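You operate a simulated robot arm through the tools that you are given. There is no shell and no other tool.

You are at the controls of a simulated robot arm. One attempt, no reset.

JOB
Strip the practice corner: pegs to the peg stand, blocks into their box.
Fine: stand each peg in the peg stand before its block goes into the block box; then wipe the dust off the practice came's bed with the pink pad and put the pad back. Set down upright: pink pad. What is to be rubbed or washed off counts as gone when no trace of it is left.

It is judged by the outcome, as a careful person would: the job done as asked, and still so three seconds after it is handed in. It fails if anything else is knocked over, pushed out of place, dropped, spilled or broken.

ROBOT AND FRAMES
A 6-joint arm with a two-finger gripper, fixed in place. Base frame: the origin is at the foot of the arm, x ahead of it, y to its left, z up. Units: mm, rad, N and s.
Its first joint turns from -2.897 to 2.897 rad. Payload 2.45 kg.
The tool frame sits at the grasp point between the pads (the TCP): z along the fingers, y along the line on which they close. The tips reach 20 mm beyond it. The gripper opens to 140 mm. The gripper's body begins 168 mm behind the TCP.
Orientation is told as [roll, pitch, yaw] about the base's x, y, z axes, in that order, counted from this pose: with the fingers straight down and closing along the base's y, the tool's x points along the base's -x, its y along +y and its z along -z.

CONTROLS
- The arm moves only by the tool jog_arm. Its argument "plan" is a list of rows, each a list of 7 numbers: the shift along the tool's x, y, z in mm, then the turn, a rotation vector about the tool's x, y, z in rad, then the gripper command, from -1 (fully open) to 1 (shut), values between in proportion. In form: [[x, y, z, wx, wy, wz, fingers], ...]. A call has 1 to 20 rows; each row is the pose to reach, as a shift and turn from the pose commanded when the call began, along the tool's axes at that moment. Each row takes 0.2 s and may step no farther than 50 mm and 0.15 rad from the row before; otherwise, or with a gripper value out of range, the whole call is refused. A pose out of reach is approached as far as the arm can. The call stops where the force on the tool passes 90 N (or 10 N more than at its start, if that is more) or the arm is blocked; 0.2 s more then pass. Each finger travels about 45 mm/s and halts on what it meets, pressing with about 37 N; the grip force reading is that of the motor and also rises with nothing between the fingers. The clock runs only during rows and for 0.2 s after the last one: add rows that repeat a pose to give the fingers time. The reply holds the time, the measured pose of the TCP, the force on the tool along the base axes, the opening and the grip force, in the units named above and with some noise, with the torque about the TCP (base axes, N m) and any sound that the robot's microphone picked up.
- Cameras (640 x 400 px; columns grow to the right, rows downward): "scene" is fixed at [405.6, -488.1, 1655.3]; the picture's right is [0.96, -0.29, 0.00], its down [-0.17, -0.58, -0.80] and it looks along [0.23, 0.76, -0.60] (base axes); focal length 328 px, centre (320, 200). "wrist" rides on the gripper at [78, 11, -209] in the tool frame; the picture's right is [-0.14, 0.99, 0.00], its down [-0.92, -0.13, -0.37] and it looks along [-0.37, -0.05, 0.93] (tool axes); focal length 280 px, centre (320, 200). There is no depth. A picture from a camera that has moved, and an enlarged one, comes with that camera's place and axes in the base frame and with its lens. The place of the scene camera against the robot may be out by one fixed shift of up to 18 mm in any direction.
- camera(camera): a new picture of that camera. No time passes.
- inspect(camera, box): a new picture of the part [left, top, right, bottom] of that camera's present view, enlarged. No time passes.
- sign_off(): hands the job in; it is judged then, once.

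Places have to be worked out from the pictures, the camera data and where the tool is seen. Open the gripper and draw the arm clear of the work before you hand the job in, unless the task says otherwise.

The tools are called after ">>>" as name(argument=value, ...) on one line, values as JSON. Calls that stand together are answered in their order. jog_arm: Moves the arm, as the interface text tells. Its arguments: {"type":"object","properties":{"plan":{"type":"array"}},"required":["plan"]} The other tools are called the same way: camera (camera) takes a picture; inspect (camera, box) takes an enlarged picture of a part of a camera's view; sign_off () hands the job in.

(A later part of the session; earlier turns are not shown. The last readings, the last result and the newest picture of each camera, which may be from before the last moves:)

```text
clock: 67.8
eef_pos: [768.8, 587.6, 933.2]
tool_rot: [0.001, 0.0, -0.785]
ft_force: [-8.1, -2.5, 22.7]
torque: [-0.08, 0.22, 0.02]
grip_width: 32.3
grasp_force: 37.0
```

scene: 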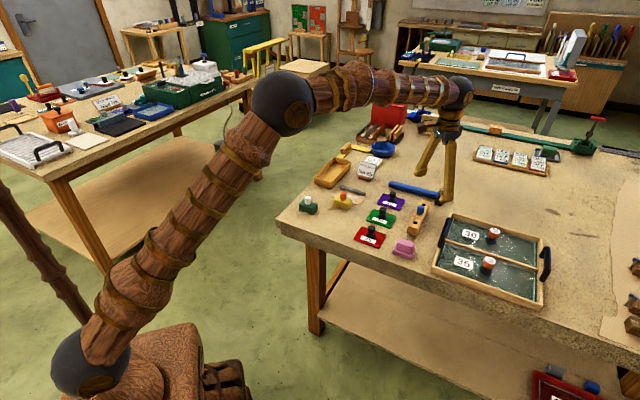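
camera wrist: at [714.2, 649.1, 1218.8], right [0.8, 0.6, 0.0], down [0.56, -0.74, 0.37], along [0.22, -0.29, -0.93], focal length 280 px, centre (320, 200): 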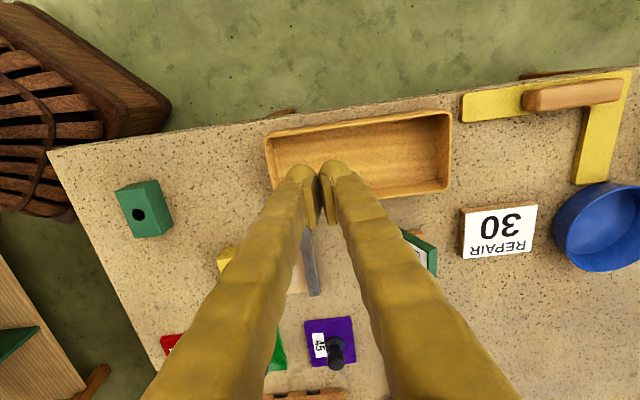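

The block is on the box floor (Fz 23 N). I open to 52 mm and rise.

>>> jog_arm(plan=[[0, 0, -0.6, 0, 0, 0, 0.45], [0, 0, -0.6, 0, 0, 0, 0.26], [0, 0, -0.6, 0, 0, 0, 0.26], [0, 0, -0.6, 0, 0, 0, 0.26], [0, 0, -10, 0, 0, 0, 0.26], [0, 0, -30, 0, 0, 0, 0.26], [0, 0, -60, 0, 0, 0, 0.26], [0, 0, -90, 0, 0, 0, 0.26], [0, 0, -90, 0, 0, 0, 0.26]])

>>> inspect(camera="wrist", box=[230, 60, 430, 240])

>>> inspect(camera="scene", box=[300, 130, 380, 220])

```text
clock: 69.8
eef_pos: [769.0, 584.9, 1021.1]
tool_rot: [0.0, 0.001, -0.786]
ft_force: [0.2, -0.7, -1.1]
torque: [0.01, -0.06, -0.02]
grip_width: 51.9
grasp_force: 0.1
```

```text
2.22 times, centred on (330, 150) of wrist
camera zoom: at [721.9, 649.8, 1229.0], right [0.8, 0.6, 0.0], down [0.56, -0.74, 0.37], along [0.22, -0.29, -0.93], focal length 623 px, centre (298, 311)
```

zoom: 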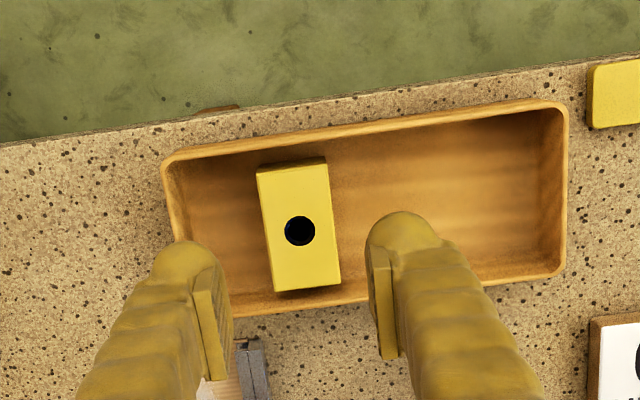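

```text
4.44 times, centred on (340, 175) of scene
camera zoom: at [405.6, -488.1, 1655.3], right [0.96, -0.29, 0.0], down [-0.17, -0.58, -0.8], along [0.23, 0.76, -0.6], focal length 1456 px, centre (231, 311)
```

zoom: 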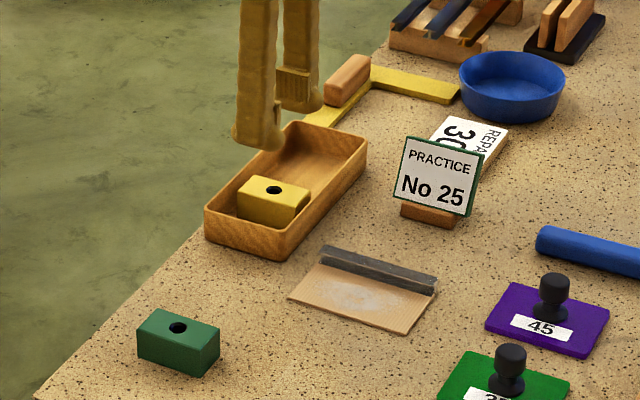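

The yellow block sits flat in the box. Next I go over to the green block with the same gripper orientation.

>>> jog_arm(plan=[[-4, -36, 0, 0, 0, 0, 0.143], [-8, -72, 0, 0, 0, 0, 0.143], [-12, -108, 0, 0, 0, 0, 0.143], [-15, -145, 0, 0, 0, 0, 0.143], [-18, -182, 0, 0, 0, 0, 0.143], [-21.8, -217.1, 10, 0, 0, 0, 0.143], [-21.8, -217.1, 12, 0, 0, 0, 0.143], [-21.8, -217.1, 12, 0, 0, 0, 0.143]])

>>> inspect(camera="wrist", box=[250, 90, 390, 230])

```text
clock: 71.6
eef_pos: [628.9, 418.6, 1009.2]
tool_rot: [-0.001, 0.001, -0.783]
ft_force: [-0.1, -0.4, -0.1]
torque: [-0.01, 0.0, 0.01]
grip_width: 59.9
grasp_force: 0.0
```

```text
2.86 times, centred on (320, 160) of wrist
camera zoom: at [582.8, 482.0, 1216.1], right [0.8, 0.6, 0.0], down [0.56, -0.74, 0.37], along [0.22, -0.29, -0.93], focal length 801 px, centre (320, 314)
```

zoom: 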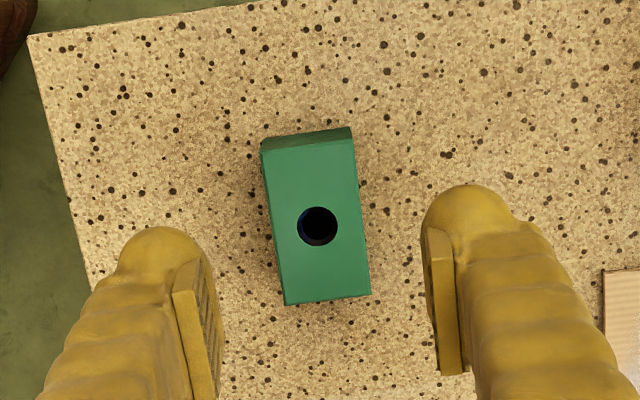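

The green block is well aligned. I go down to tip height about 905 and close.

>>> jog_arm(plan=[[1, -0.8, 25, 0, 0, 0, 0.143], [1, -0.8, 50, 0, 0, 0, 0.143], [1, -0.8, 70, 0, 0, 0, 0.143], [1, -0.8, 80, 0, 0, 0, 0.143], [1, -0.8, 84, 0, 0, 0, 0.143], [1, -0.8, 84, 0, 0, 0, 0.4], [1, -0.8, 84, 0, 0, 0, 0.7], [1, -0.8, 84, 0, 0, 0, 1], [1, -0.8, 84, 0, 0, 0, 1], [1, -0.8, 84, 0, 0, 0, 1], [1, -0.8, 84, 0, 0, 0, 1], [1, -0.8, 84, 0, 0, 0, 1]])

>>> inspect(camera="wrist", box=[260, 110, 380, 230])

>>> inspect(camera="scene", box=[280, 170, 350, 230])

```text
clock: 74.2
eef_pos: [630.2, 418.7, 925.4]
tool_rot: [0.001, 0.0, -0.786]
ft_force: [-0.1, 0.2, 0.2]
torque: [-0.03, -0.02, 0.0]
grip_width: 32.2
grasp_force: 37.1
```

```text
3.33 times, centred on (320, 170) of wrist
camera zoom: at [582.3, 482.1, 1132.3], right [0.8, 0.6, 0.0], down [0.56, -0.74, 0.37], along [0.22, -0.29, -0.93], focal length 935 px, centre (320, 300)
```

zoom: 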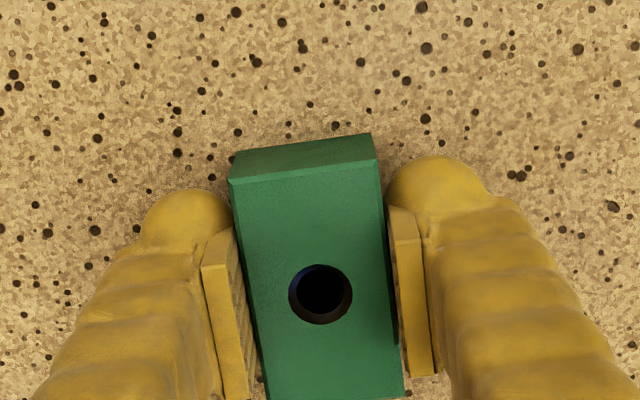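

```text
6.67 times, centred on (315, 200) of scene
camera zoom: at [405.6, -488.1, 1655.3], right [0.96, -0.29, 0.0], down [-0.17, -0.58, -0.8], along [0.23, 0.76, -0.6], focal length 2183 px, centre (353, 200)
```

zoom: 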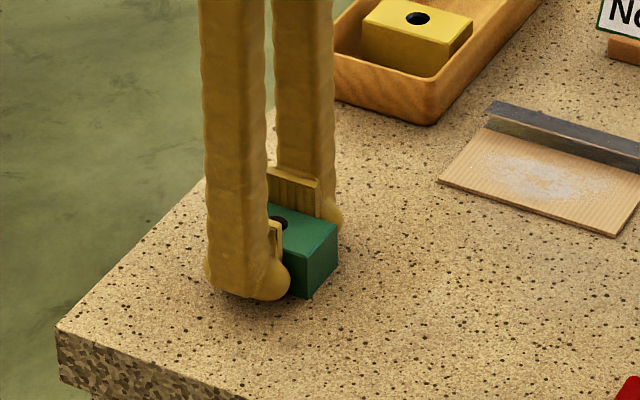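

Good grip at 32.2 mm. I lift slowly by 60 mm.

>>> jog_arm(plan=[[0, 0, -1, 0, 0, 0, 1], [0, 0, -3, 0, 0, 0, 1], [0, 0, -6, 0, 0, 0, 1], [0, 0, -10, 0, 0, 0, 1], [0, 0, -14, 0, 0, 0, 1], [0, 0, -18, 0, 0, 0, 1], [0, 0, -22, 0, 0, 0, 1], [0, 0, -26, 0, 0, 0, 1], [0, 0, -30, 0, 0, 0, 1], [0, 0, -34, 0, 0, 0, 1], [0, 0, -39, 0, 0, 0, 1], [0, 0, -44, 0, 0, 0, 1], [0, 0, -49, 0, 0, 0, 1], [0, 0, -54, 0, 0, 0, 1], [0, 0, -59, 0, 0, 0, 1], [0, 0, -64, 0, 0, 0, 1], [0, 0, -69, 0, 0, 0, 1], [0, 0, -74, 0, 0, 0, 1], [0, 0, -76, 0, 0, 0, 1], [0, 0, -76, 0, 0, 0, 1]])

>>> inspect(camera="wrist", box=[260, 110, 380, 230])

```text
clock: 78.4
eef_pos: [629.4, 418.1, 1001.2]
tool_rot: [-0.001, 0.0, -0.786]
ft_force: [-0.4, 0.1, -0.4]
torque: [-0.01, 0.0, 0.02]
grip_width: 32.4
grasp_force: 37.2
```

```text
3.33 times, centred on (320, 170) of wrist
camera zoom: at [582.3, 481.7, 1209.1], right [0.8, 0.6, 0.0], down [0.56, -0.74, 0.37], along [0.22, -0.29, -0.93], focal length 935 px, centre (320, 300)
```

zoom: 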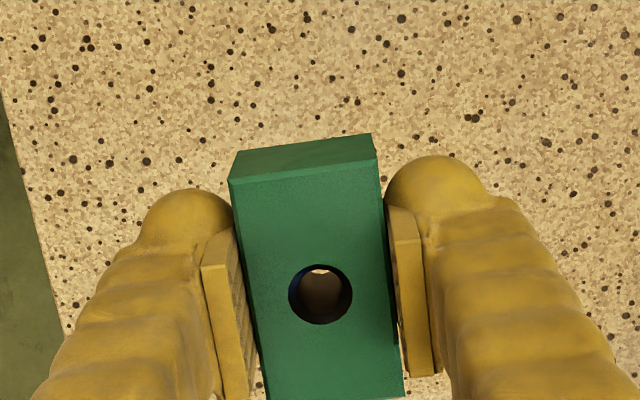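

Firmly held. I carry it slowly to above the far half of the box.

>>> jog_arm(plan=[[0.4, 4, 0, 0, 0, 0, 1], [1, 12, 0, 0, 0, 0, 1], [2, 25, 0, 0, 0, 0, 1], [4, 43, 0, 0, 0, 0, 1], [5.5, 63, 0, 0, 0, 0, 1], [7, 83, 0, 0, 0, 0, 1], [8.5, 103, 0, 0, 0, 0, 1], [10, 123, 0, 0, 0, 0, 1], [11.7, 143, 0, 0, 0, 0, 1], [13.3, 163, 0, 0, 0, 0, 1], [15, 183, 0, 0, 0, 0, 1], [16.6, 203, 0, 0, 0, 0, 1], [18.2, 223, 0, 0, 0, 0, 1], [19.8, 243, 0, 0, 0, 0, 1], [21.4, 261, 0, 0, 0, 0, 1], [22.6, 275, 0, 0, 0, 0, 1], [23.3, 284, 0, 0, 0, 0, 1], [23.65, 288.8, 0, 0, 0, 0, 1], [23.65, 288.8, 0, 0, 0, 0, 1]])

>>> inspect(camera="wrist", box=[210, 60, 430, 240])

>>> inspect(camera="scene", box=[310, 120, 390, 200])

```text
clock: 82.4
eef_pos: [817.2, 638.9, 1000.1]
tool_rot: [0.0, 0.0, -0.787]
ft_force: [0.0, 0.5, -1.0]
torque: [0.02, 0.01, 0.0]
grip_width: 32.5
grasp_force: 37.5
```

```text
2.22 times, centred on (320, 150) of wrist
camera zoom: at [769.9, 703.2, 1207.7], right [0.8, 0.6, 0.0], down [0.56, -0.74, 0.37], along [0.22, -0.29, -0.93], focal length 623 px, centre (320, 311)
```

zoom: 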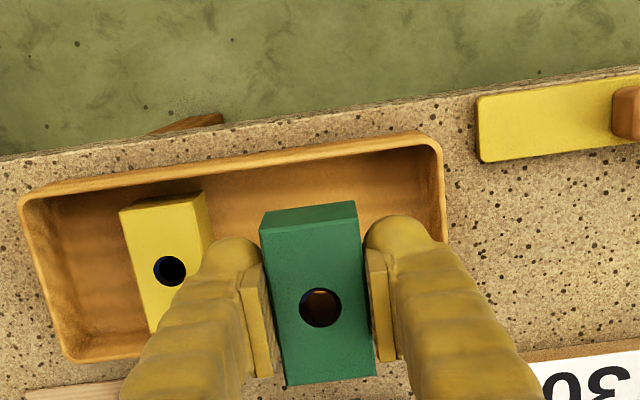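

```text
5.00 times, centred on (350, 160) of scene
camera zoom: at [405.6, -488.1, 1655.3], right [0.96, -0.29, 0.0], down [-0.17, -0.58, -0.8], along [0.23, 0.76, -0.6], focal length 1638 px, centre (170, 400)
```

zoom: 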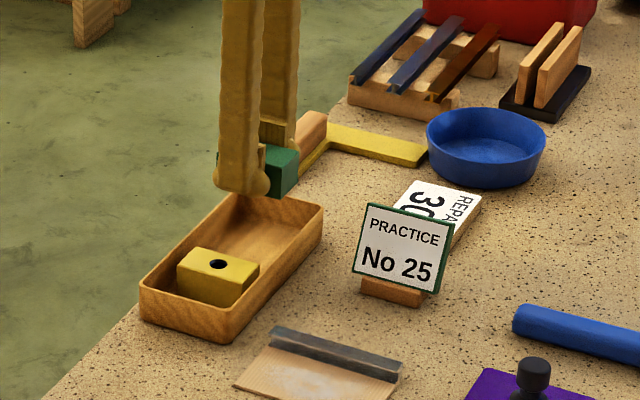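

Aligned with the box centreline and clear of the yellow block. I lower it slowly into the box.

>>> jog_arm(plan=[[0, 0, 2, 0, 0, 0, 1], [0, 0, 7, 0, 0, 0, 1], [0, 0, 13, 0, 0, 0, 1], [0, 0, 19, 0, 0, 0, 1], [0, 0, 25, 0, 0, 0, 1], [0, 0, 31, 0, 0, 0, 1], [0, 0, 37, 0, 0, 0, 1], [0, 0, 43, 0, 0, 0, 1], [0, 0, 49, 0, 0, 0, 1], [0, 0, 54, 0, 0, 0, 1], [0, 0, 58, 0, 0, 0, 1], [0, 0, 61, 0, 0, 0, 1], [0, 0, 63, 0, 0, 0, 1], [0, 0, 63, 0, 0, 0, 1]])

>>> inspect(camera="wrist", box=[210, 60, 430, 240])

>>> inspect(camera="scene", box=[310, 120, 390, 200])

```text
clock: 85.4
eef_pos: [817.6, 639.0, 939.1]
tool_rot: [0.001, 0.0, -0.785]
ft_force: [0.1, -0.3, -0.5]
torque: [0.0, 0.04, 0.02]
grip_width: 32.4
grasp_force: 37.1
```

```text
2.22 times, centred on (320, 150) of wrist
camera zoom: at [770.3, 703.0, 1146.3], right [0.8, 0.6, 0.0], down [0.56, -0.74, 0.37], along [0.22, -0.29, -0.93], focal length 623 px, centre (320, 311)
```

zoom: 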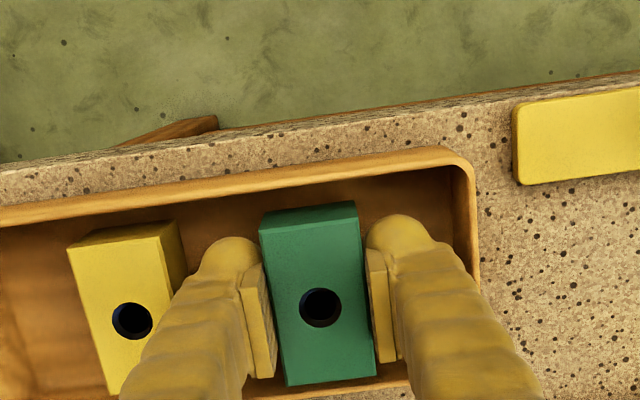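

```text
5.00 times, centred on (350, 160) of scene
camera zoom: at [405.6, -488.1, 1655.3], right [0.96, -0.29, 0.0], down [-0.17, -0.58, -0.8], along [0.23, 0.76, -0.6], focal length 1638 px, centre (170, 400)
```

zoom: 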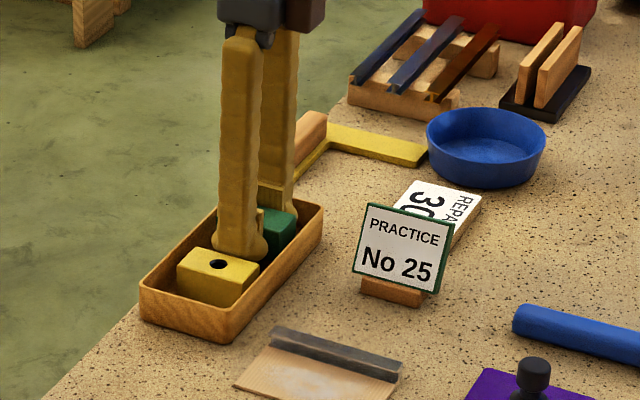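

Clear inside. Continuing down in small steps to the floor.

>>> jog_arm(plan=[[0, 0, 1.5, 0, 0, 0, 1], [0, 0, 3, 0, 0, 0, 1], [0, 0, 4.5, 0, 0, 0, 1], [0, 0, 5.5, 0, 0, 0, 1], [0, 0, 5.5, 0, 0, 0, 1]])

```text
clock: 86.6
eef_pos: [816.5, 638.9, 933.7]
tool_rot: [0.0, 0.001, -0.786]
ft_force: [0.5, 0.5, -0.3]
torque: [0.05, 0.05, -0.01]
grip_width: 32.5
grasp_force: 37.3
```

>>> jog_arm(plan=[[0, 0, 0.7, 0, 0, 0, 1], [0, 0, 1.4, 0, 0, 0, 1], [0, 0, 1.4, 0, 0, 0, 1]])

```text
clock: 87.4
eef_pos: [817.6, 637.9, 932.4]
tool_rot: [0.0, 0.0, -0.786]
ft_force: [-0.8, -0.1, -0.9]
torque: [0.03, 0.03, -0.01]
grip_width: 32.3
grasp_force: 36.7
```

Still free; another millimetre or so.

>>> jog_arm(plan=[[0, 0, 0.7, 0, 0, 0, 1], [0, 0, 1.3, 0, 0, 0, 1], [0, 0, 1.3, 0, 0, 0, 1]])

```text
clock: 88.2
eef_pos: [818.2, 638.9, 929.3]
tool_rot: [0.0, 0.0, -0.785]
ft_force: [0.9, -0.3, 0.1]
torque: [0.0, -0.01, 0.0]
grip_width: 32.3
grasp_force: 36.7
```

>>> jog_arm(plan=[[0, 0, 0.6, 0, 0, 0, 1], [0, 0, 1.2, 0, 0, 0, 1], [0, 0, 1.2, 0, 0, 0, 1]])

```text
clock: 89.0
eef_pos: [817.7, 638.4, 929.1]
tool_rot: [0.002, 0.0, -0.785]
ft_force: [-0.2, 1.8, 5.5]
torque: [0.0, 0.03, -0.04]
grip_width: 32.3
grasp_force: 37.2
```

The block touches the floor (Fz 5.5 N). I open to 52 mm and rise.

>>> jog_arm(plan=[[0, 0, 0, 0, 0, 0, 0.45], [0, 0, 0, 0, 0, 0, 0.26], [0, 0, 0, 0, 0, 0, 0.26], [0, 0, 0, 0, 0, 0, 0.26], [0, 0, -10, 0, 0, 0, 0.26], [0, 0, -30, 0, 0, 0, 0.26], [0, 0, -60, 0, 0, 0, 0.26], [0, 0, -100, 0, 0, 0, 0.26], [0, 0, -100, 0, 0, 0, 0.26]])

>>> inspect(camera="wrist", box=[210, 60, 430, 240])

>>> inspect(camera="scene", box=[310, 120, 390, 200])

```text
clock: 91.0
eef_pos: [817.9, 638.2, 1029.6]
tool_rot: [-0.001, 0.001, -0.786]
ft_force: [-0.2, -0.3, 0.7]
torque: [0.01, 0.02, -0.01]
grip_width: 51.6
grasp_force: 0.1
```

```text
2.22 times, centred on (320, 150) of wrist
camera zoom: at [770.6, 701.4, 1237.0], right [0.8, 0.6, 0.0], down [0.56, -0.74, 0.37], along [0.22, -0.29, -0.93], focal length 623 px, centre (320, 311)
```

zoom: 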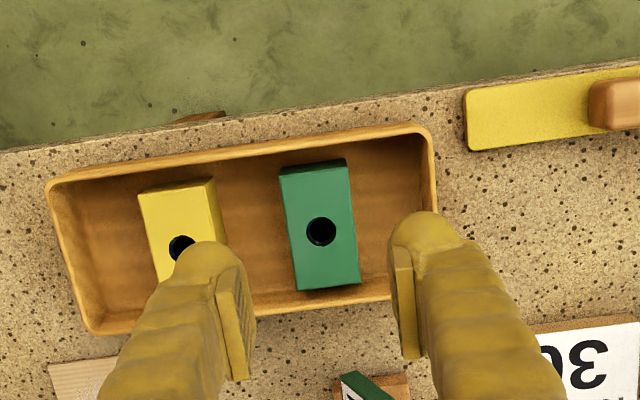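

```text
5.00 times, centred on (350, 160) of scene
camera zoom: at [405.6, -488.1, 1655.3], right [0.96, -0.29, 0.0], down [-0.17, -0.58, -0.8], along [0.23, 0.76, -0.6], focal length 1638 px, centre (170, 400)
```

zoom: 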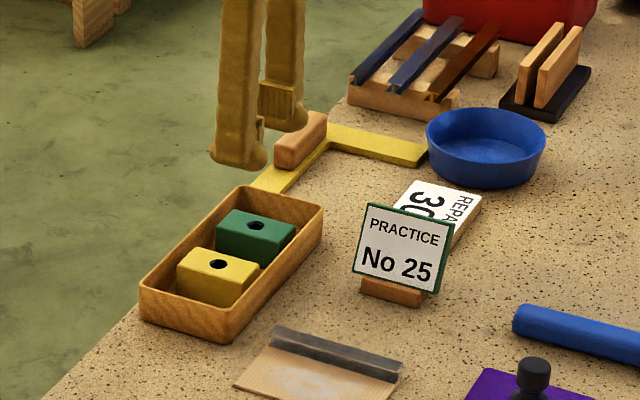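

Both blocks are in the box. Now the pink pad, near (864, 120) — I move over it at a safe height with the fingers still closing across its short side.

>>> jog_arm(plan=[[-10, -8, -31, 0, 0, 0, 0.143], [-44, -37, -31, 0, 0, 0, 0.143], [-78, -65, -31, 0, 0, 0, 0.143], [-112, -94, -31, 0, 0, 0, 0.143], [-146, -122, -31, 0, 0, 0, 0.143], [-180, -151, -31, 0, 0, 0, 0.143], [-214, -179, -31, 0, 0, 0, 0.143], [-248, -207, -31, 0, 0, 0, 0.143], [-282, -236, -31, 0, 0, 0, 0.143], [-316, -264, -31, 0, 0, 0, 0.143], [-350, -293, -31, 0, 0, 0, 0.143], [-384, -321, -31, 0, 0, 0, 0.143], [-398.8, -333.8, -31, 0, 0, 0, 0.143], [-398.8, -333.8, -31, 0, 0, 0, 0.143]])

>>> camera(camera="wrist")

>>> inspect(camera="wrist", box=[250, 90, 390, 230])

>>> inspect(camera="scene", box=[380, 220, 430, 270])

```text
clock: 94.0
eef_pos: [862.3, 120.0, 1058.8]
tool_rot: [0.0, -0.001, -0.784]
ft_force: [0.9, 0.2, -0.4]
torque: [0.0, 0.03, 0.01]
grip_width: 60.0
grasp_force: 0.2
```

```text
taken
camera wrist: at [814.3, 184.7, 1267.0], right [0.8, 0.6, 0.0], down [0.56, -0.74, 0.37], along [0.22, -0.29, -0.93], focal length 280 px, centre (320, 200)
```

wrist: 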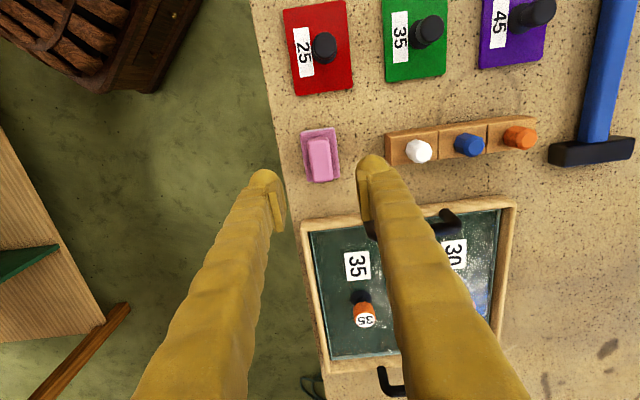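

```text
2.86 times, centred on (320, 160) of wrist
camera zoom: at [814.3, 184.7, 1267.0], right [0.8, 0.6, 0.0], down [0.56, -0.74, 0.37], along [0.22, -0.29, -0.93], focal length 801 px, centre (320, 314)
```

zoom: 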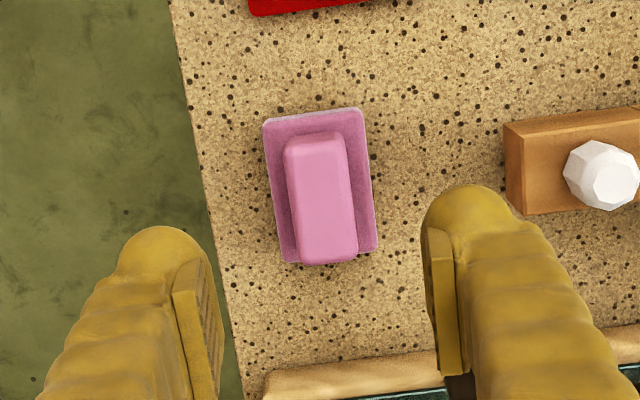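

```text
8.00 times, centred on (405, 245) of scene
camera zoom: at [405.6, -488.1, 1655.3], right [0.96, -0.29, 0.0], down [-0.17, -0.58, -0.8], along [0.23, 0.76, -0.6], focal length 2620 px, centre (-360, -160)
```

zoom: 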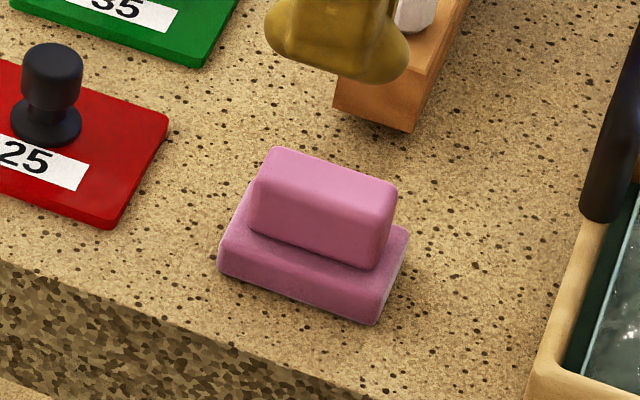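

The pad is a base (about 14 mm thick) with a handle about 51 × 24 mm, top near z≈933, lying about 3 mm beyond the tool axis along tool −x. I centre and lower to TCP z≈955 to look closely.

>>> jog_arm(plan=[[-3, 0, 30, 0, 0, 0, 0.143], [-3, 0, 60, 0, 0, 0, 0.143], [-3, 0, 85, 0, 0, 0, 0.143], [-3, 0, 104, 0, 0, 0, 0.143], [-3, 0, 104, 0, 0, 0, 0.143]])

>>> inspect(camera="wrist", box=[260, 110, 380, 230])

>>> inspect(camera="scene", box=[380, 220, 430, 270])

```text
clock: 95.2
eef_pos: [867.2, 118.9, 956.7]
tool_rot: [-0.001, 0.0, -0.785]
ft_force: [0.1, 1.3, -0.1]
torque: [0.0, 0.01, -0.02]
grip_width: 59.8
grasp_force: 0.0
```

```text
3.33 times, centred on (320, 170) of wrist
camera zoom: at [819.5, 183.1, 1163.7], right [0.8, 0.6, 0.0], down [0.56, -0.74, 0.37], along [0.22, -0.29, -0.93], focal length 935 px, centre (320, 300)
```

zoom: 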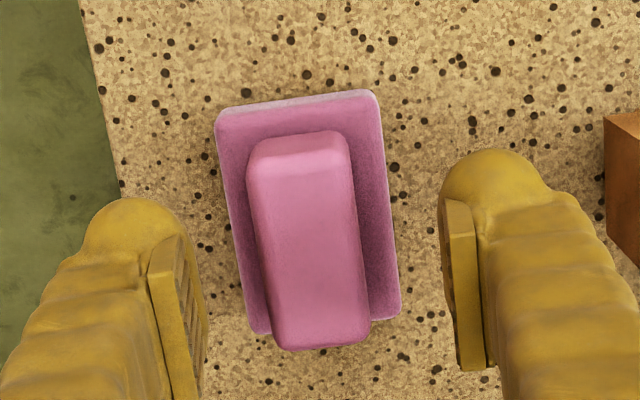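

```text
8.00 times, centred on (405, 245) of scene
camera zoom: at [405.6, -488.1, 1655.3], right [0.96, -0.29, 0.0], down [-0.17, -0.58, -0.8], along [0.23, 0.76, -0.6], focal length 2620 px, centre (-360, -160)
```

zoom: 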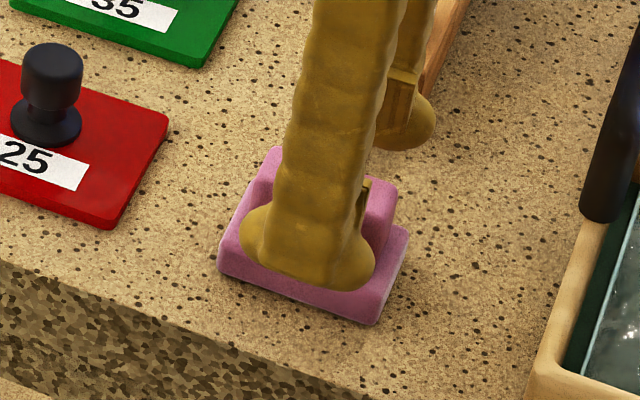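

The handle centre is about 2.6 mm left of the axis; I shift and lower 20 mm so the tips are just above the pad's base, then look.

>>> jog_arm(plan=[[0, -2.6, 5, 0, 0, 0, 0.143], [0, -2.6, 12, 0, 0, 0, 0.143], [0, -2.6, 20, 0, 0, 0, 0.143], [0, -2.6, 20, 0, 0, 0, 0.143]])

>>> inspect(camera="scene", box=[380, 220, 430, 270])

>>> inspect(camera="wrist", box=[260, 110, 380, 230])

```text
clock: 96.2
eef_pos: [863.6, 116.6, 936.5]
tool_rot: [0.002, 0.0, -0.785]
ft_force: [-1.0, 0.6, 0.5]
torque: [0.02, -0.01, 0.01]
grip_width: 59.7
grasp_force: 0.0
```

```text
8.00 times, centred on (405, 245) of scene
camera zoom: at [405.6, -488.1, 1655.3], right [0.96, -0.29, 0.0], down [-0.17, -0.58, -0.8], along [0.23, 0.76, -0.6], focal length 2620 px, centre (-360, -160)
```

zoom: 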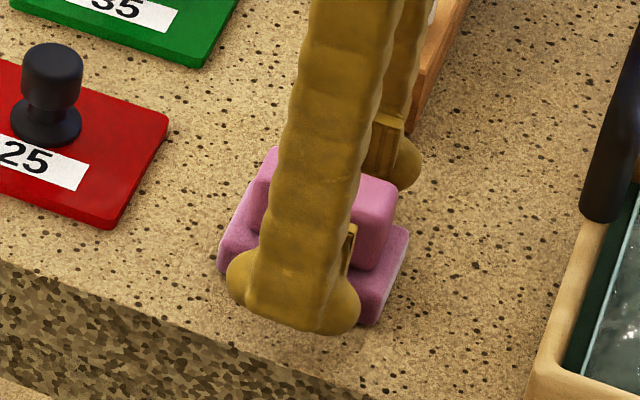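

```text
3.33 times, centred on (320, 170) of wrist
camera zoom: at [815.9, 180.6, 1143.6], right [0.8, 0.6, 0.0], down [0.56, -0.74, 0.37], along [0.22, -0.29, -0.93], focal length 935 px, centre (320, 300)
```

zoom: 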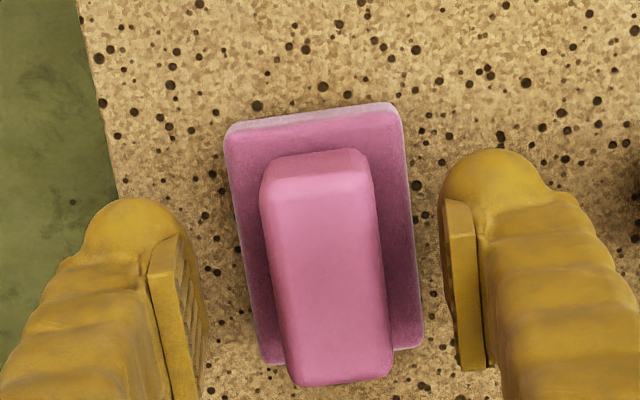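

The view now shows the handle about 2 mm to the right of the axis (the arm was still settling before). I shift back 1.6 mm, let it settle, and check again.

>>> jog_arm(plan=[[0, 1.6, 0.5, 0, 0, 0, 0.143], [0, 1.6, 0.5, 0, 0, 0, 0.143], [0, 1.6, 0.5, 0, 0, 0, 0.143], [0, 1.6, 0.5, 0, 0, 0, 0.143]])

>>> inspect(camera="wrist", box=[260, 110, 380, 230])

```text
clock: 97.2
eef_pos: [864.4, 118.7, 935.8]
tool_rot: [-0.002, -0.001, -0.784]
ft_force: [-0.5, 0.2, 0.4]
torque: [0.0, 0.02, -0.01]
grip_width: 60.0
grasp_force: 0.0
```

```text
3.33 times, centred on (320, 170) of wrist
camera zoom: at [816.7, 182.0, 1143.1], right [0.8, 0.6, 0.0], down [0.56, -0.74, 0.37], along [0.22, -0.29, -0.93], focal length 935 px, centre (320, 300)
```

zoom: 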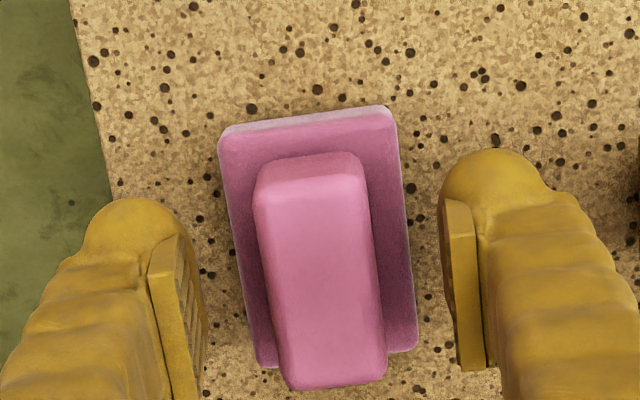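

The handle is centred now. I close on it.

>>> jog_arm(plan=[[0, 0.3, 0, 0, 0, 0, 0.4], [0, 0.3, 0, 0, 0, 0, 0.7], [0, 0.3, 0, 0, 0, 0, 1], [0, 0.3, 0, 0, 0, 0, 1], [0, 0.3, 0, 0, 0, 0, 1], [0, 0.3, 0, 0, 0, 0, 1], [0, 0.3, 0, 0, 0, 0, 1]])

>>> inspect(camera="wrist", box=[260, 110, 380, 230])

>>> inspect(camera="scene", box=[380, 220, 430, 270])

```text
clock: 98.8
eef_pos: [864.9, 118.3, 938.1]
tool_rot: [0.004, -0.002, -0.785]
ft_force: [2.5, -3.0, 60.0]
torque: [-0.1, 0.01, 0.01]
grip_width: 24.4
grasp_force: 37.0
```

```text
3.33 times, centred on (320, 170) of wrist
camera zoom: at [816.8, 182.4, 1144.6], right [0.8, 0.6, 0.0], down [0.56, -0.74, 0.37], along [0.23, -0.29, -0.93], focal length 935 px, centre (320, 300)
```

zoom: 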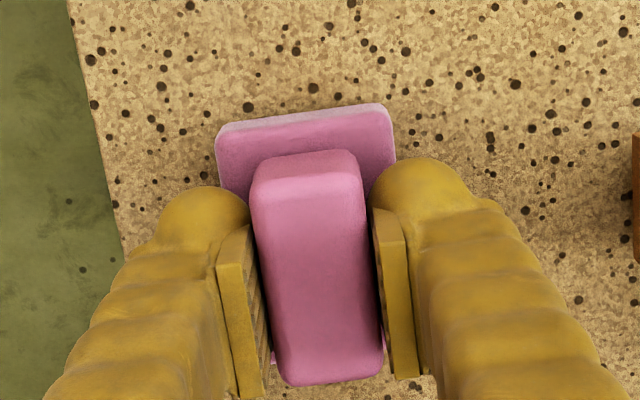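

```text
8.00 times, centred on (405, 245) of scene
camera zoom: at [405.6, -488.1, 1655.3], right [0.96, -0.29, 0.0], down [-0.17, -0.58, -0.8], along [0.23, 0.76, -0.6], focal length 2620 px, centre (-360, -160)
```

zoom: 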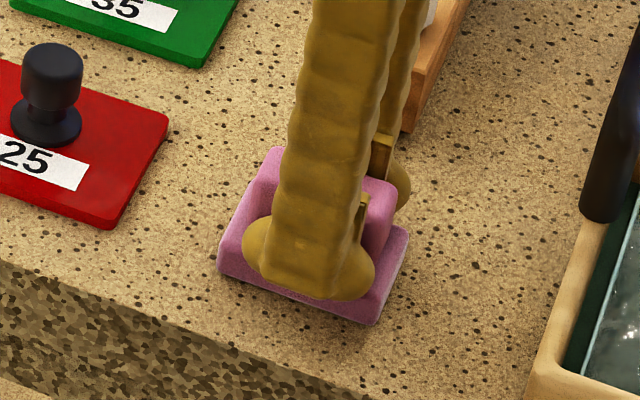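

The force of 60 N upward shows the fingertips are pressing on the pad's base, so I open slightly, rise 4 mm and grip again.

>>> jog_arm(plan=[[0, 0, -2, 0, 0, 0, 0.8], [0, 0, -4, 0, 0, 0, 0.5], [0, 0, -4, 0, 0, 0, 0.5], [0, 0, -4, 0, 0, 0, 0.7], [0, 0, -4, 0, 0, 0, 1], [0, 0, -4, 0, 0, 0, 1], [0, 0, -4, 0, 0, 0, 1], [0, 0, -4, 0, 0, 0, 1]])

>>> inspect(camera="wrist", box=[260, 110, 380, 230])

>>> inspect(camera="scene", box=[380, 220, 430, 270])

```text
clock: 100.6
eef_pos: [863.1, 117.3, 937.9]
tool_rot: [0.0, -0.001, -0.786]
ft_force: [0.8, 0.2, -0.5]
torque: [0.01, -0.02, 0.01]
grip_width: 24.6
grasp_force: 36.9
```

```text
3.33 times, centred on (320, 170) of wrist
camera zoom: at [816.9, 182.5, 1146.4], right [0.8, 0.6, 0.0], down [0.56, -0.74, 0.37], along [0.22, -0.29, -0.93], focal length 935 px, centre (320, 300)
```

zoom: 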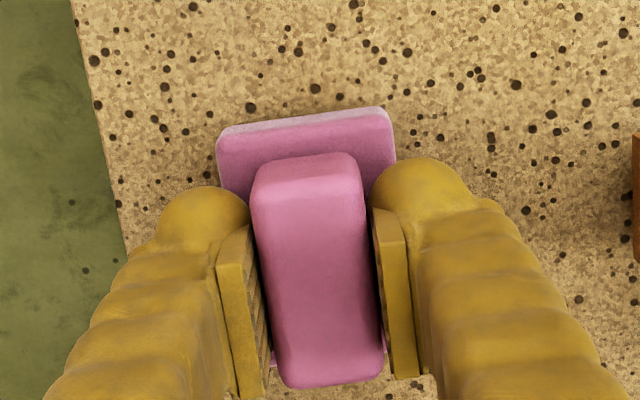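

```text
8.00 times, centred on (405, 245) of scene
camera zoom: at [405.6, -488.1, 1655.3], right [0.96, -0.29, 0.0], down [-0.17, -0.58, -0.8], along [0.23, 0.76, -0.6], focal length 2620 px, centre (-360, -160)
```

zoom: 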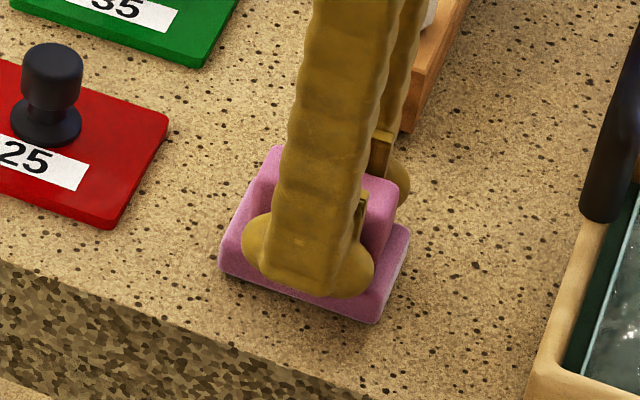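

Gripped without vertical load. I lift slowly 85 mm, keeping in mind this pose for putting the pad back.

>>> jog_arm(plan=[[0, 0, -1, 0, 0, 0, 1], [0, 0, -3, 0, 0, 0, 1], [0, 0, -6, 0, 0, 0, 1], [0, 0, -10, 0, 0, 0, 1], [0, 0, -14, 0, 0, 0, 1], [0, 0, -18, 0, 0, 0, 1], [0, 0, -22, 0, 0, 0, 1], [0, 0, -27, 0, 0, 0, 1], [0, 0, -32, 0, 0, 0, 1], [0, 0, -37, 0, 0, 0, 1], [0, 0, -42, 0, 0, 0, 1], [0, 0, -47, 0, 0, 0, 1], [0, 0, -52, 0, 0, 0, 1], [0, 0, -57, 0, 0, 0, 1], [0, 0, -62, 0, 0, 0, 1], [0, 0, -68, 0, 0, 0, 1], [0, 0, -74, 0, 0, 0, 1], [0, 0, -80, 0, 0, 0, 1], [0, 0, -84, 0, 0, 0, 1], [0, 0, -85, 0, 0, 0, 1]])

>>> inspect(camera="scene", box=[370, 190, 450, 270])

>>> inspect(camera="wrist", box=[260, 110, 380, 230])

```text
clock: 104.8
eef_pos: [865.0, 117.5, 1025.2]
tool_rot: [0.0, 0.0, -0.783]
ft_force: [-0.1, 0.2, -0.7]
torque: [0.02, -0.02, -0.02]
grip_width: 24.3
grasp_force: 37.2
```

```text
5.00 times, centred on (410, 230) of scene
camera zoom: at [405.6, -488.1, 1655.3], right [0.96, -0.29, 0.0], down [-0.17, -0.58, -0.8], along [0.23, 0.76, -0.6], focal length 1638 px, centre (-130, 50)
```

zoom: 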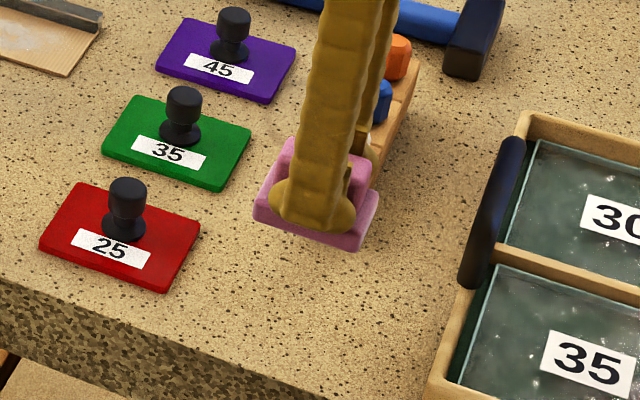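

```text
3.33 times, centred on (320, 170) of wrist
camera zoom: at [817.9, 181.7, 1231.9], right [0.8, 0.6, 0.0], down [0.56, -0.74, 0.37], along [0.22, -0.29, -0.93], focal length 935 px, centre (320, 300)
```

zoom: 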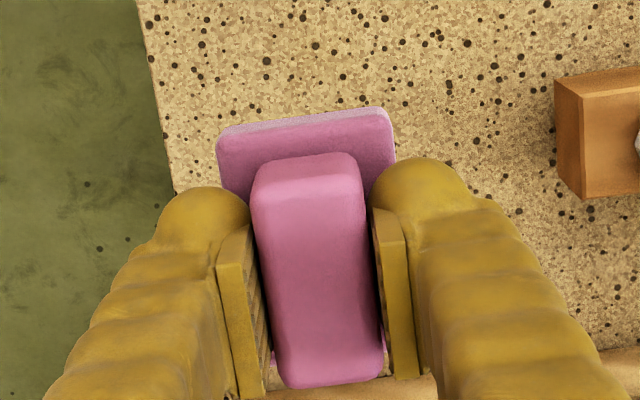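

The pad is held firmly, level. I carry it to a spot just short of the bed so the camera can see the whole dust patch.

>>> jog_arm(plan=[[3, 3, 0, 0, 0, 0, 1], [10, 10, 0, 0, 0, 0, 1], [21, 21, 0, 0, 0, 0, 1], [35, 35, 0, 0, 0, 0, 1], [50, 51, 0, 0, 0, 0, 1], [65, 66, 0, 0, 0, 0, 1], [80, 81, 0, 0, 0, 0, 1], [95, 97, 0, 0, 0, 0, 1], [110, 112, 0, 0, 0, 0, 1], [125, 127, 0, 0, 0, 0, 1], [140, 142, 0, 0, 0, 0, 1], [155, 158, 0, 0, 0, 0, 1], [169, 172, 0, 0, 0, 0, 1], [180, 183, 0, 0, 0, 0, 1], [185.5, 189, 0, 0, 0, 0, 1], [187.4, 190.8, 0, 0, 0, 0, 1], [187.4, 190.8, 0, 0, 0, 0, 1]])

>>> camera(camera="wrist")

>>> inspect(camera="wrist", box=[240, 20, 400, 160])

```text
clock: 108.4
eef_pos: [866.8, 384.6, 1023.5]
tool_rot: [0.001, -0.001, -0.785]
ft_force: [-1.4, -0.6, -0.1]
torque: [0.03, 0.01, -0.01]
grip_width: 24.4
grasp_force: 36.3
```

```text
taken
camera wrist: at [819.7, 449.2, 1231.8], right [0.8, 0.6, 0.0], down [0.56, -0.74, 0.37], along [0.22, -0.29, -0.93], focal length 280 px, centre (320, 200)
```

wrist: 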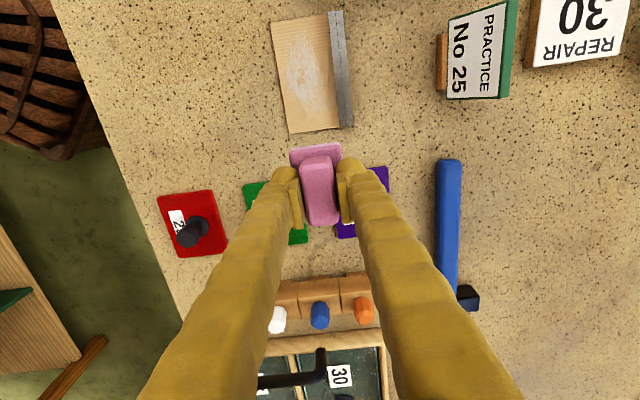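

```text
2.86 times, centred on (320, 90) of wrist
camera zoom: at [819.7, 449.2, 1231.8], right [0.8, 0.6, 0.0], down [0.56, -0.74, 0.37], along [0.22, -0.29, -0.93], focal length 801 px, centre (320, 514)
```

zoom: 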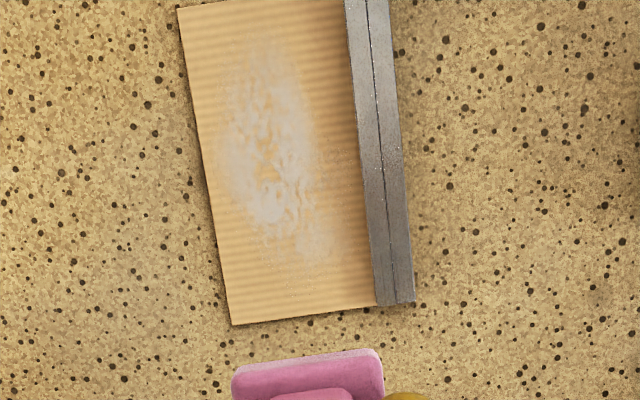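

The whole bed is visible: dust spans about 87 × 44 mm, bed free width about 59 mm between its left edge and the came. I move the pad over the bed centre and lower to about 6 mm above it.

>>> jog_arm(plan=[[4, 0, 0, 0, 0, 0, 1], [14, -0.5, 0, 0, 0, 0, 1], [29, -1, 0, 0, 0, 0, 1], [46, -1.9, 0, 0, 0, 0, 1], [63, -1.9, 0, 0, 0, 0, 1], [78, -1.9, 0, 0, 0, 0, 1], [86, -1.9, 0, 0, 0, 0, 1], [87.6, -1.9, 3, 0, 0, 0, 1], [87.6, -1.9, 10, 0, 0, 0, 1], [87.6, -1.9, 20, 0, 0, 0, 1], [87.6, -1.9, 30, 0, 0, 0, 1], [87.6, -1.9, 40, 0, 0, 0, 1], [87.6, -1.9, 50, 0, 0, 0, 1], [87.6, -1.9, 60, 0, 0, 0, 1], [87.6, -1.9, 67, 0, 0, 0, 1], [87.6, -1.9, 72, 0, 0, 0, 1], [87.6, -1.9, 74, 0, 0, 0, 1], [87.6, -1.9, 74, 0, 0, 0, 1]])

>>> inspect(camera="wrist", box=[240, 80, 400, 220])

>>> inspect(camera="scene", box=[310, 160, 390, 230])

```text
clock: 112.2
eef_pos: [802.8, 446.6, 949.8]
tool_rot: [-0.002, 0.001, -0.785]
ft_force: [-0.8, 0.8, -0.7]
torque: [-0.02, 0.01, 0.04]
grip_width: 24.5
grasp_force: 37.4
```

```text
2.86 times, centred on (320, 150) of wrist
camera zoom: at [756.8, 510.1, 1157.7], right [0.8, 0.6, 0.0], down [0.56, -0.74, 0.37], along [0.22, -0.29, -0.93], focal length 801 px, centre (320, 343)
```

zoom: 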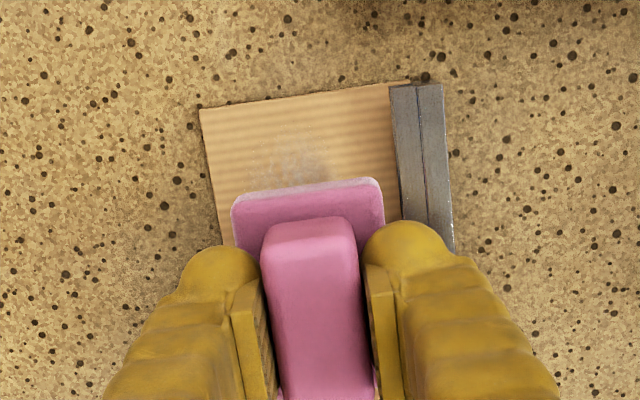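

```text
5.71 times, centred on (350, 195) of scene
camera zoom: at [405.6, -488.1, 1655.3], right [0.96, -0.29, 0.0], down [-0.17, -0.58, -0.8], along [0.23, 0.76, -0.6], focal length 1871 px, centre (149, 229)
```

zoom: 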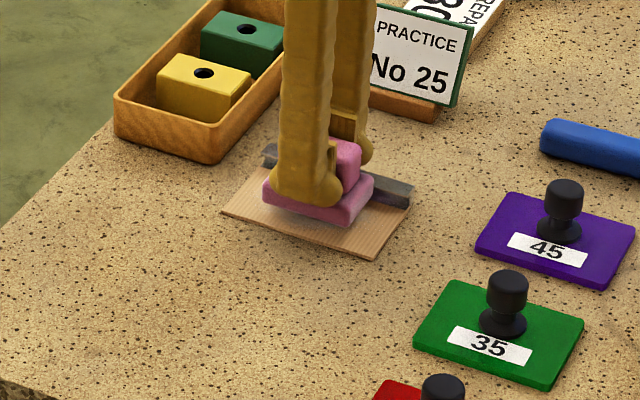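

The pad is just above the bed, clear of the came. I lower in small steps to make contact.

>>> jog_arm(plan=[[0, 0, 1.5, 0, 0, 0, 1], [0, 0, 3, 0, 0, 0, 1], [0, 0, 4, 0, 0, 0, 1], [0, 0, 4, 0, 0, 0, 1]])

```text
clock: 113.2
eef_pos: [803.8, 446.0, 947.5]
tool_rot: [0.001, 0.001, -0.785]
ft_force: [-1.3, 0.3, -0.5]
torque: [0.01, -0.01, 0.01]
grip_width: 24.8
grasp_force: 37.5
```

>>> jog_arm(plan=[[0, 0, 0.7, 0, 0, 0, 1], [0, 0, 1.4, 0, 0, 0, 1], [0, 0, 1.4, 0, 0, 0, 1]])

```text
clock: 114.0
eef_pos: [802.8, 446.6, 945.1]
tool_rot: [-0.001, -0.001, -0.786]
ft_force: [0.5, 0.6, -0.5]
torque: [-0.04, -0.01, 0.0]
grip_width: 24.5
grasp_force: 36.8
```

>>> jog_arm(plan=[[0, 0, 0.7, 0, 0, 0, 1], [0, 0, 1.4, 0, 0, 0, 1], [0, 0, 1.4, 0, 0, 0, 1]])

```text
clock: 114.8
eef_pos: [803.7, 446.9, 943.9]
tool_rot: [0.001, 0.0, -0.785]
ft_force: [0.0, -0.2, -0.4]
torque: [0.01, 0.02, 0.0]
grip_width: 24.6
grasp_force: 37.3
```

Still no contact; a little lower.

>>> jog_arm(plan=[[0, 0, 0.7, 0, 0, 0, 1], [0, 0, 1.4, 0, 0, 0, 1], [0, 0, 1.4, 0, 0, 0, 1]])

>>> inspect(camera="scene", box=[320, 170, 370, 220])

```text
clock: 115.6
eef_pos: [804.4, 446.7, 940.5]
tool_rot: [0.001, -0.001, -0.786]
ft_force: [-0.2, 0.4, -1.0]
torque: [-0.01, 0.02, 0.01]
grip_width: 24.7
grasp_force: 36.7
```

```text
8.00 times, centred on (345, 195) of scene
camera zoom: at [405.6, -488.1, 1655.3], right [0.96, -0.29, 0.0], down [-0.17, -0.58, -0.8], along [0.23, 0.76, -0.6], focal length 2620 px, centre (120, 240)
```

zoom: 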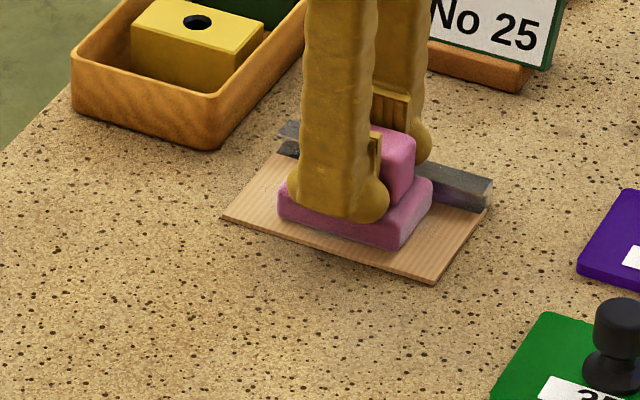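

The pad is very near the bed now. I go down another millimetre and watch the force.

>>> jog_arm(plan=[[0, 0, 0.5, 0, 0, 0, 1], [0, 0, 1, 0, 0, 0, 1], [0, 0, 1, 0, 0, 0, 1]])

```text
clock: 116.4
eef_pos: [804.6, 447.2, 942.1]
tool_rot: [0.0, 0.0, -0.785]
ft_force: [0.1, 0.1, -0.3]
torque: [-0.01, 0.0, -0.01]
grip_width: 24.3
grasp_force: 37.0
```

>>> jog_arm(plan=[[0, 0, 0.5, 0, 0, 0, 1], [0, 0, 1, 0, 0, 0, 1], [0, 0, 1, 0, 0, 0, 1]])

>>> inspect(camera="scene", box=[325, 180, 365, 215])

```text
clock: 117.2
eef_pos: [802.6, 446.7, 941.4]
tool_rot: [0.002, 0.0, -0.785]
ft_force: [-2.2, -3.2, 11.6]
torque: [0.03, 0.16, 0.03]
grip_width: 24.3
grasp_force: 36.7
```

```text
11.43 times, centred on (345, 198) of scene
camera zoom: at [405.6, -488.1, 1655.3], right [0.96, -0.29, 0.0], down [-0.17, -0.58, -0.8], along [0.23, 0.76, -0.6], focal length 3743 px, centre (34, 229)
```

zoom: 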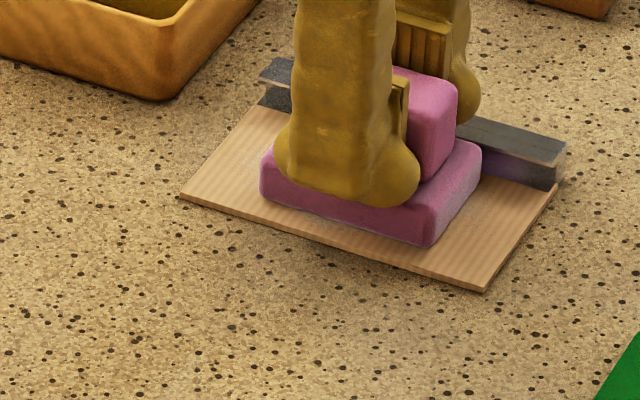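

Light contact (Fz 12 N) with the bed. I make a first slow stroke along the bed, ±22 mm, watching the forces.

>>> jog_arm(plan=[[4, 0, 0, 0, 0, 0, 1], [9, 0, 0, 0, 0, 0, 1], [14, 0, 0, 0, 0, 0, 1], [19, 0, 0, 0, 0, 0, 1], [22, 0, 0, 0, 0, 0, 1], [18, 0, 0, 0, 0, 0, 1], [12, 0, 0, 0, 0, 0, 1], [6, 0, 0, 0, 0, 0, 1], [0, 0, 0, 0, 0, 0, 1], [-6, 0, 0, 0, 0, 0, 1], [-12, 0, 0, 0, 0, 0, 1], [-18, 0, 0, 0, 0, 0, 1], [-22, 0, 0, 0, 0, 0, 1], [-22, 0, 0, 0, 0, 0, 1]])

>>> inspect(camera="wrist", box=[240, 80, 400, 220])

>>> inspect(camera="scene", box=[325, 180, 365, 215])

```text
clock: 120.2
eef_pos: [819.6, 430.9, 940.7]
tool_rot: [0.002, 0.0, -0.784]
ft_force: [-5.4, 4.1, 21.7]
torque: [0.12, 0.18, -0.02]
grip_width: 24.6
grasp_force: 37.4
```

```text
2.86 times, centred on (320, 150) of wrist
camera zoom: at [772.4, 494.9, 1148.2], right [0.8, 0.6, 0.0], down [0.56, -0.74, 0.37], along [0.22, -0.29, -0.93], focal length 801 px, centre (320, 343)
```

zoom: 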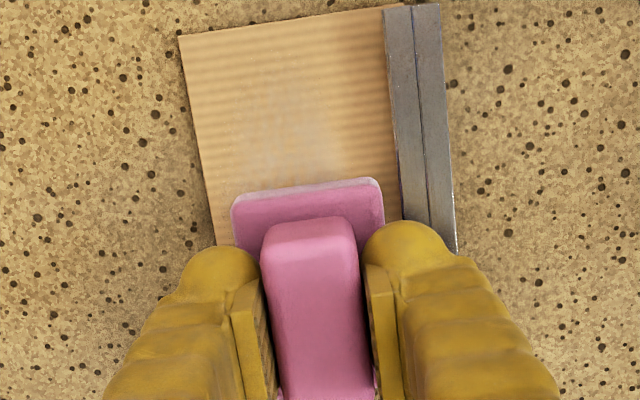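

```text
11.43 times, centred on (345, 198) of scene
camera zoom: at [405.6, -488.1, 1655.3], right [0.96, -0.29, 0.0], down [-0.17, -0.58, -0.8], along [0.23, 0.76, -0.6], focal length 3743 px, centre (34, 229)
```

zoom: 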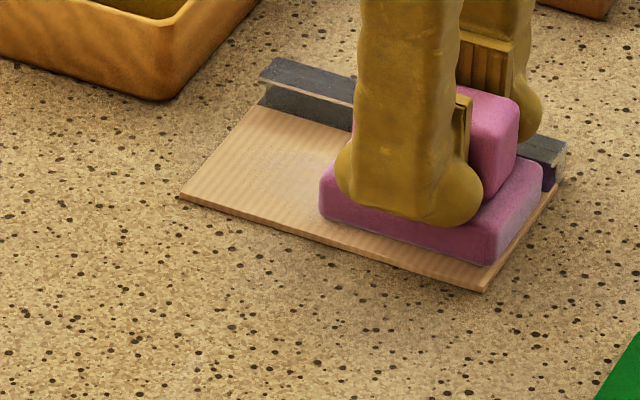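

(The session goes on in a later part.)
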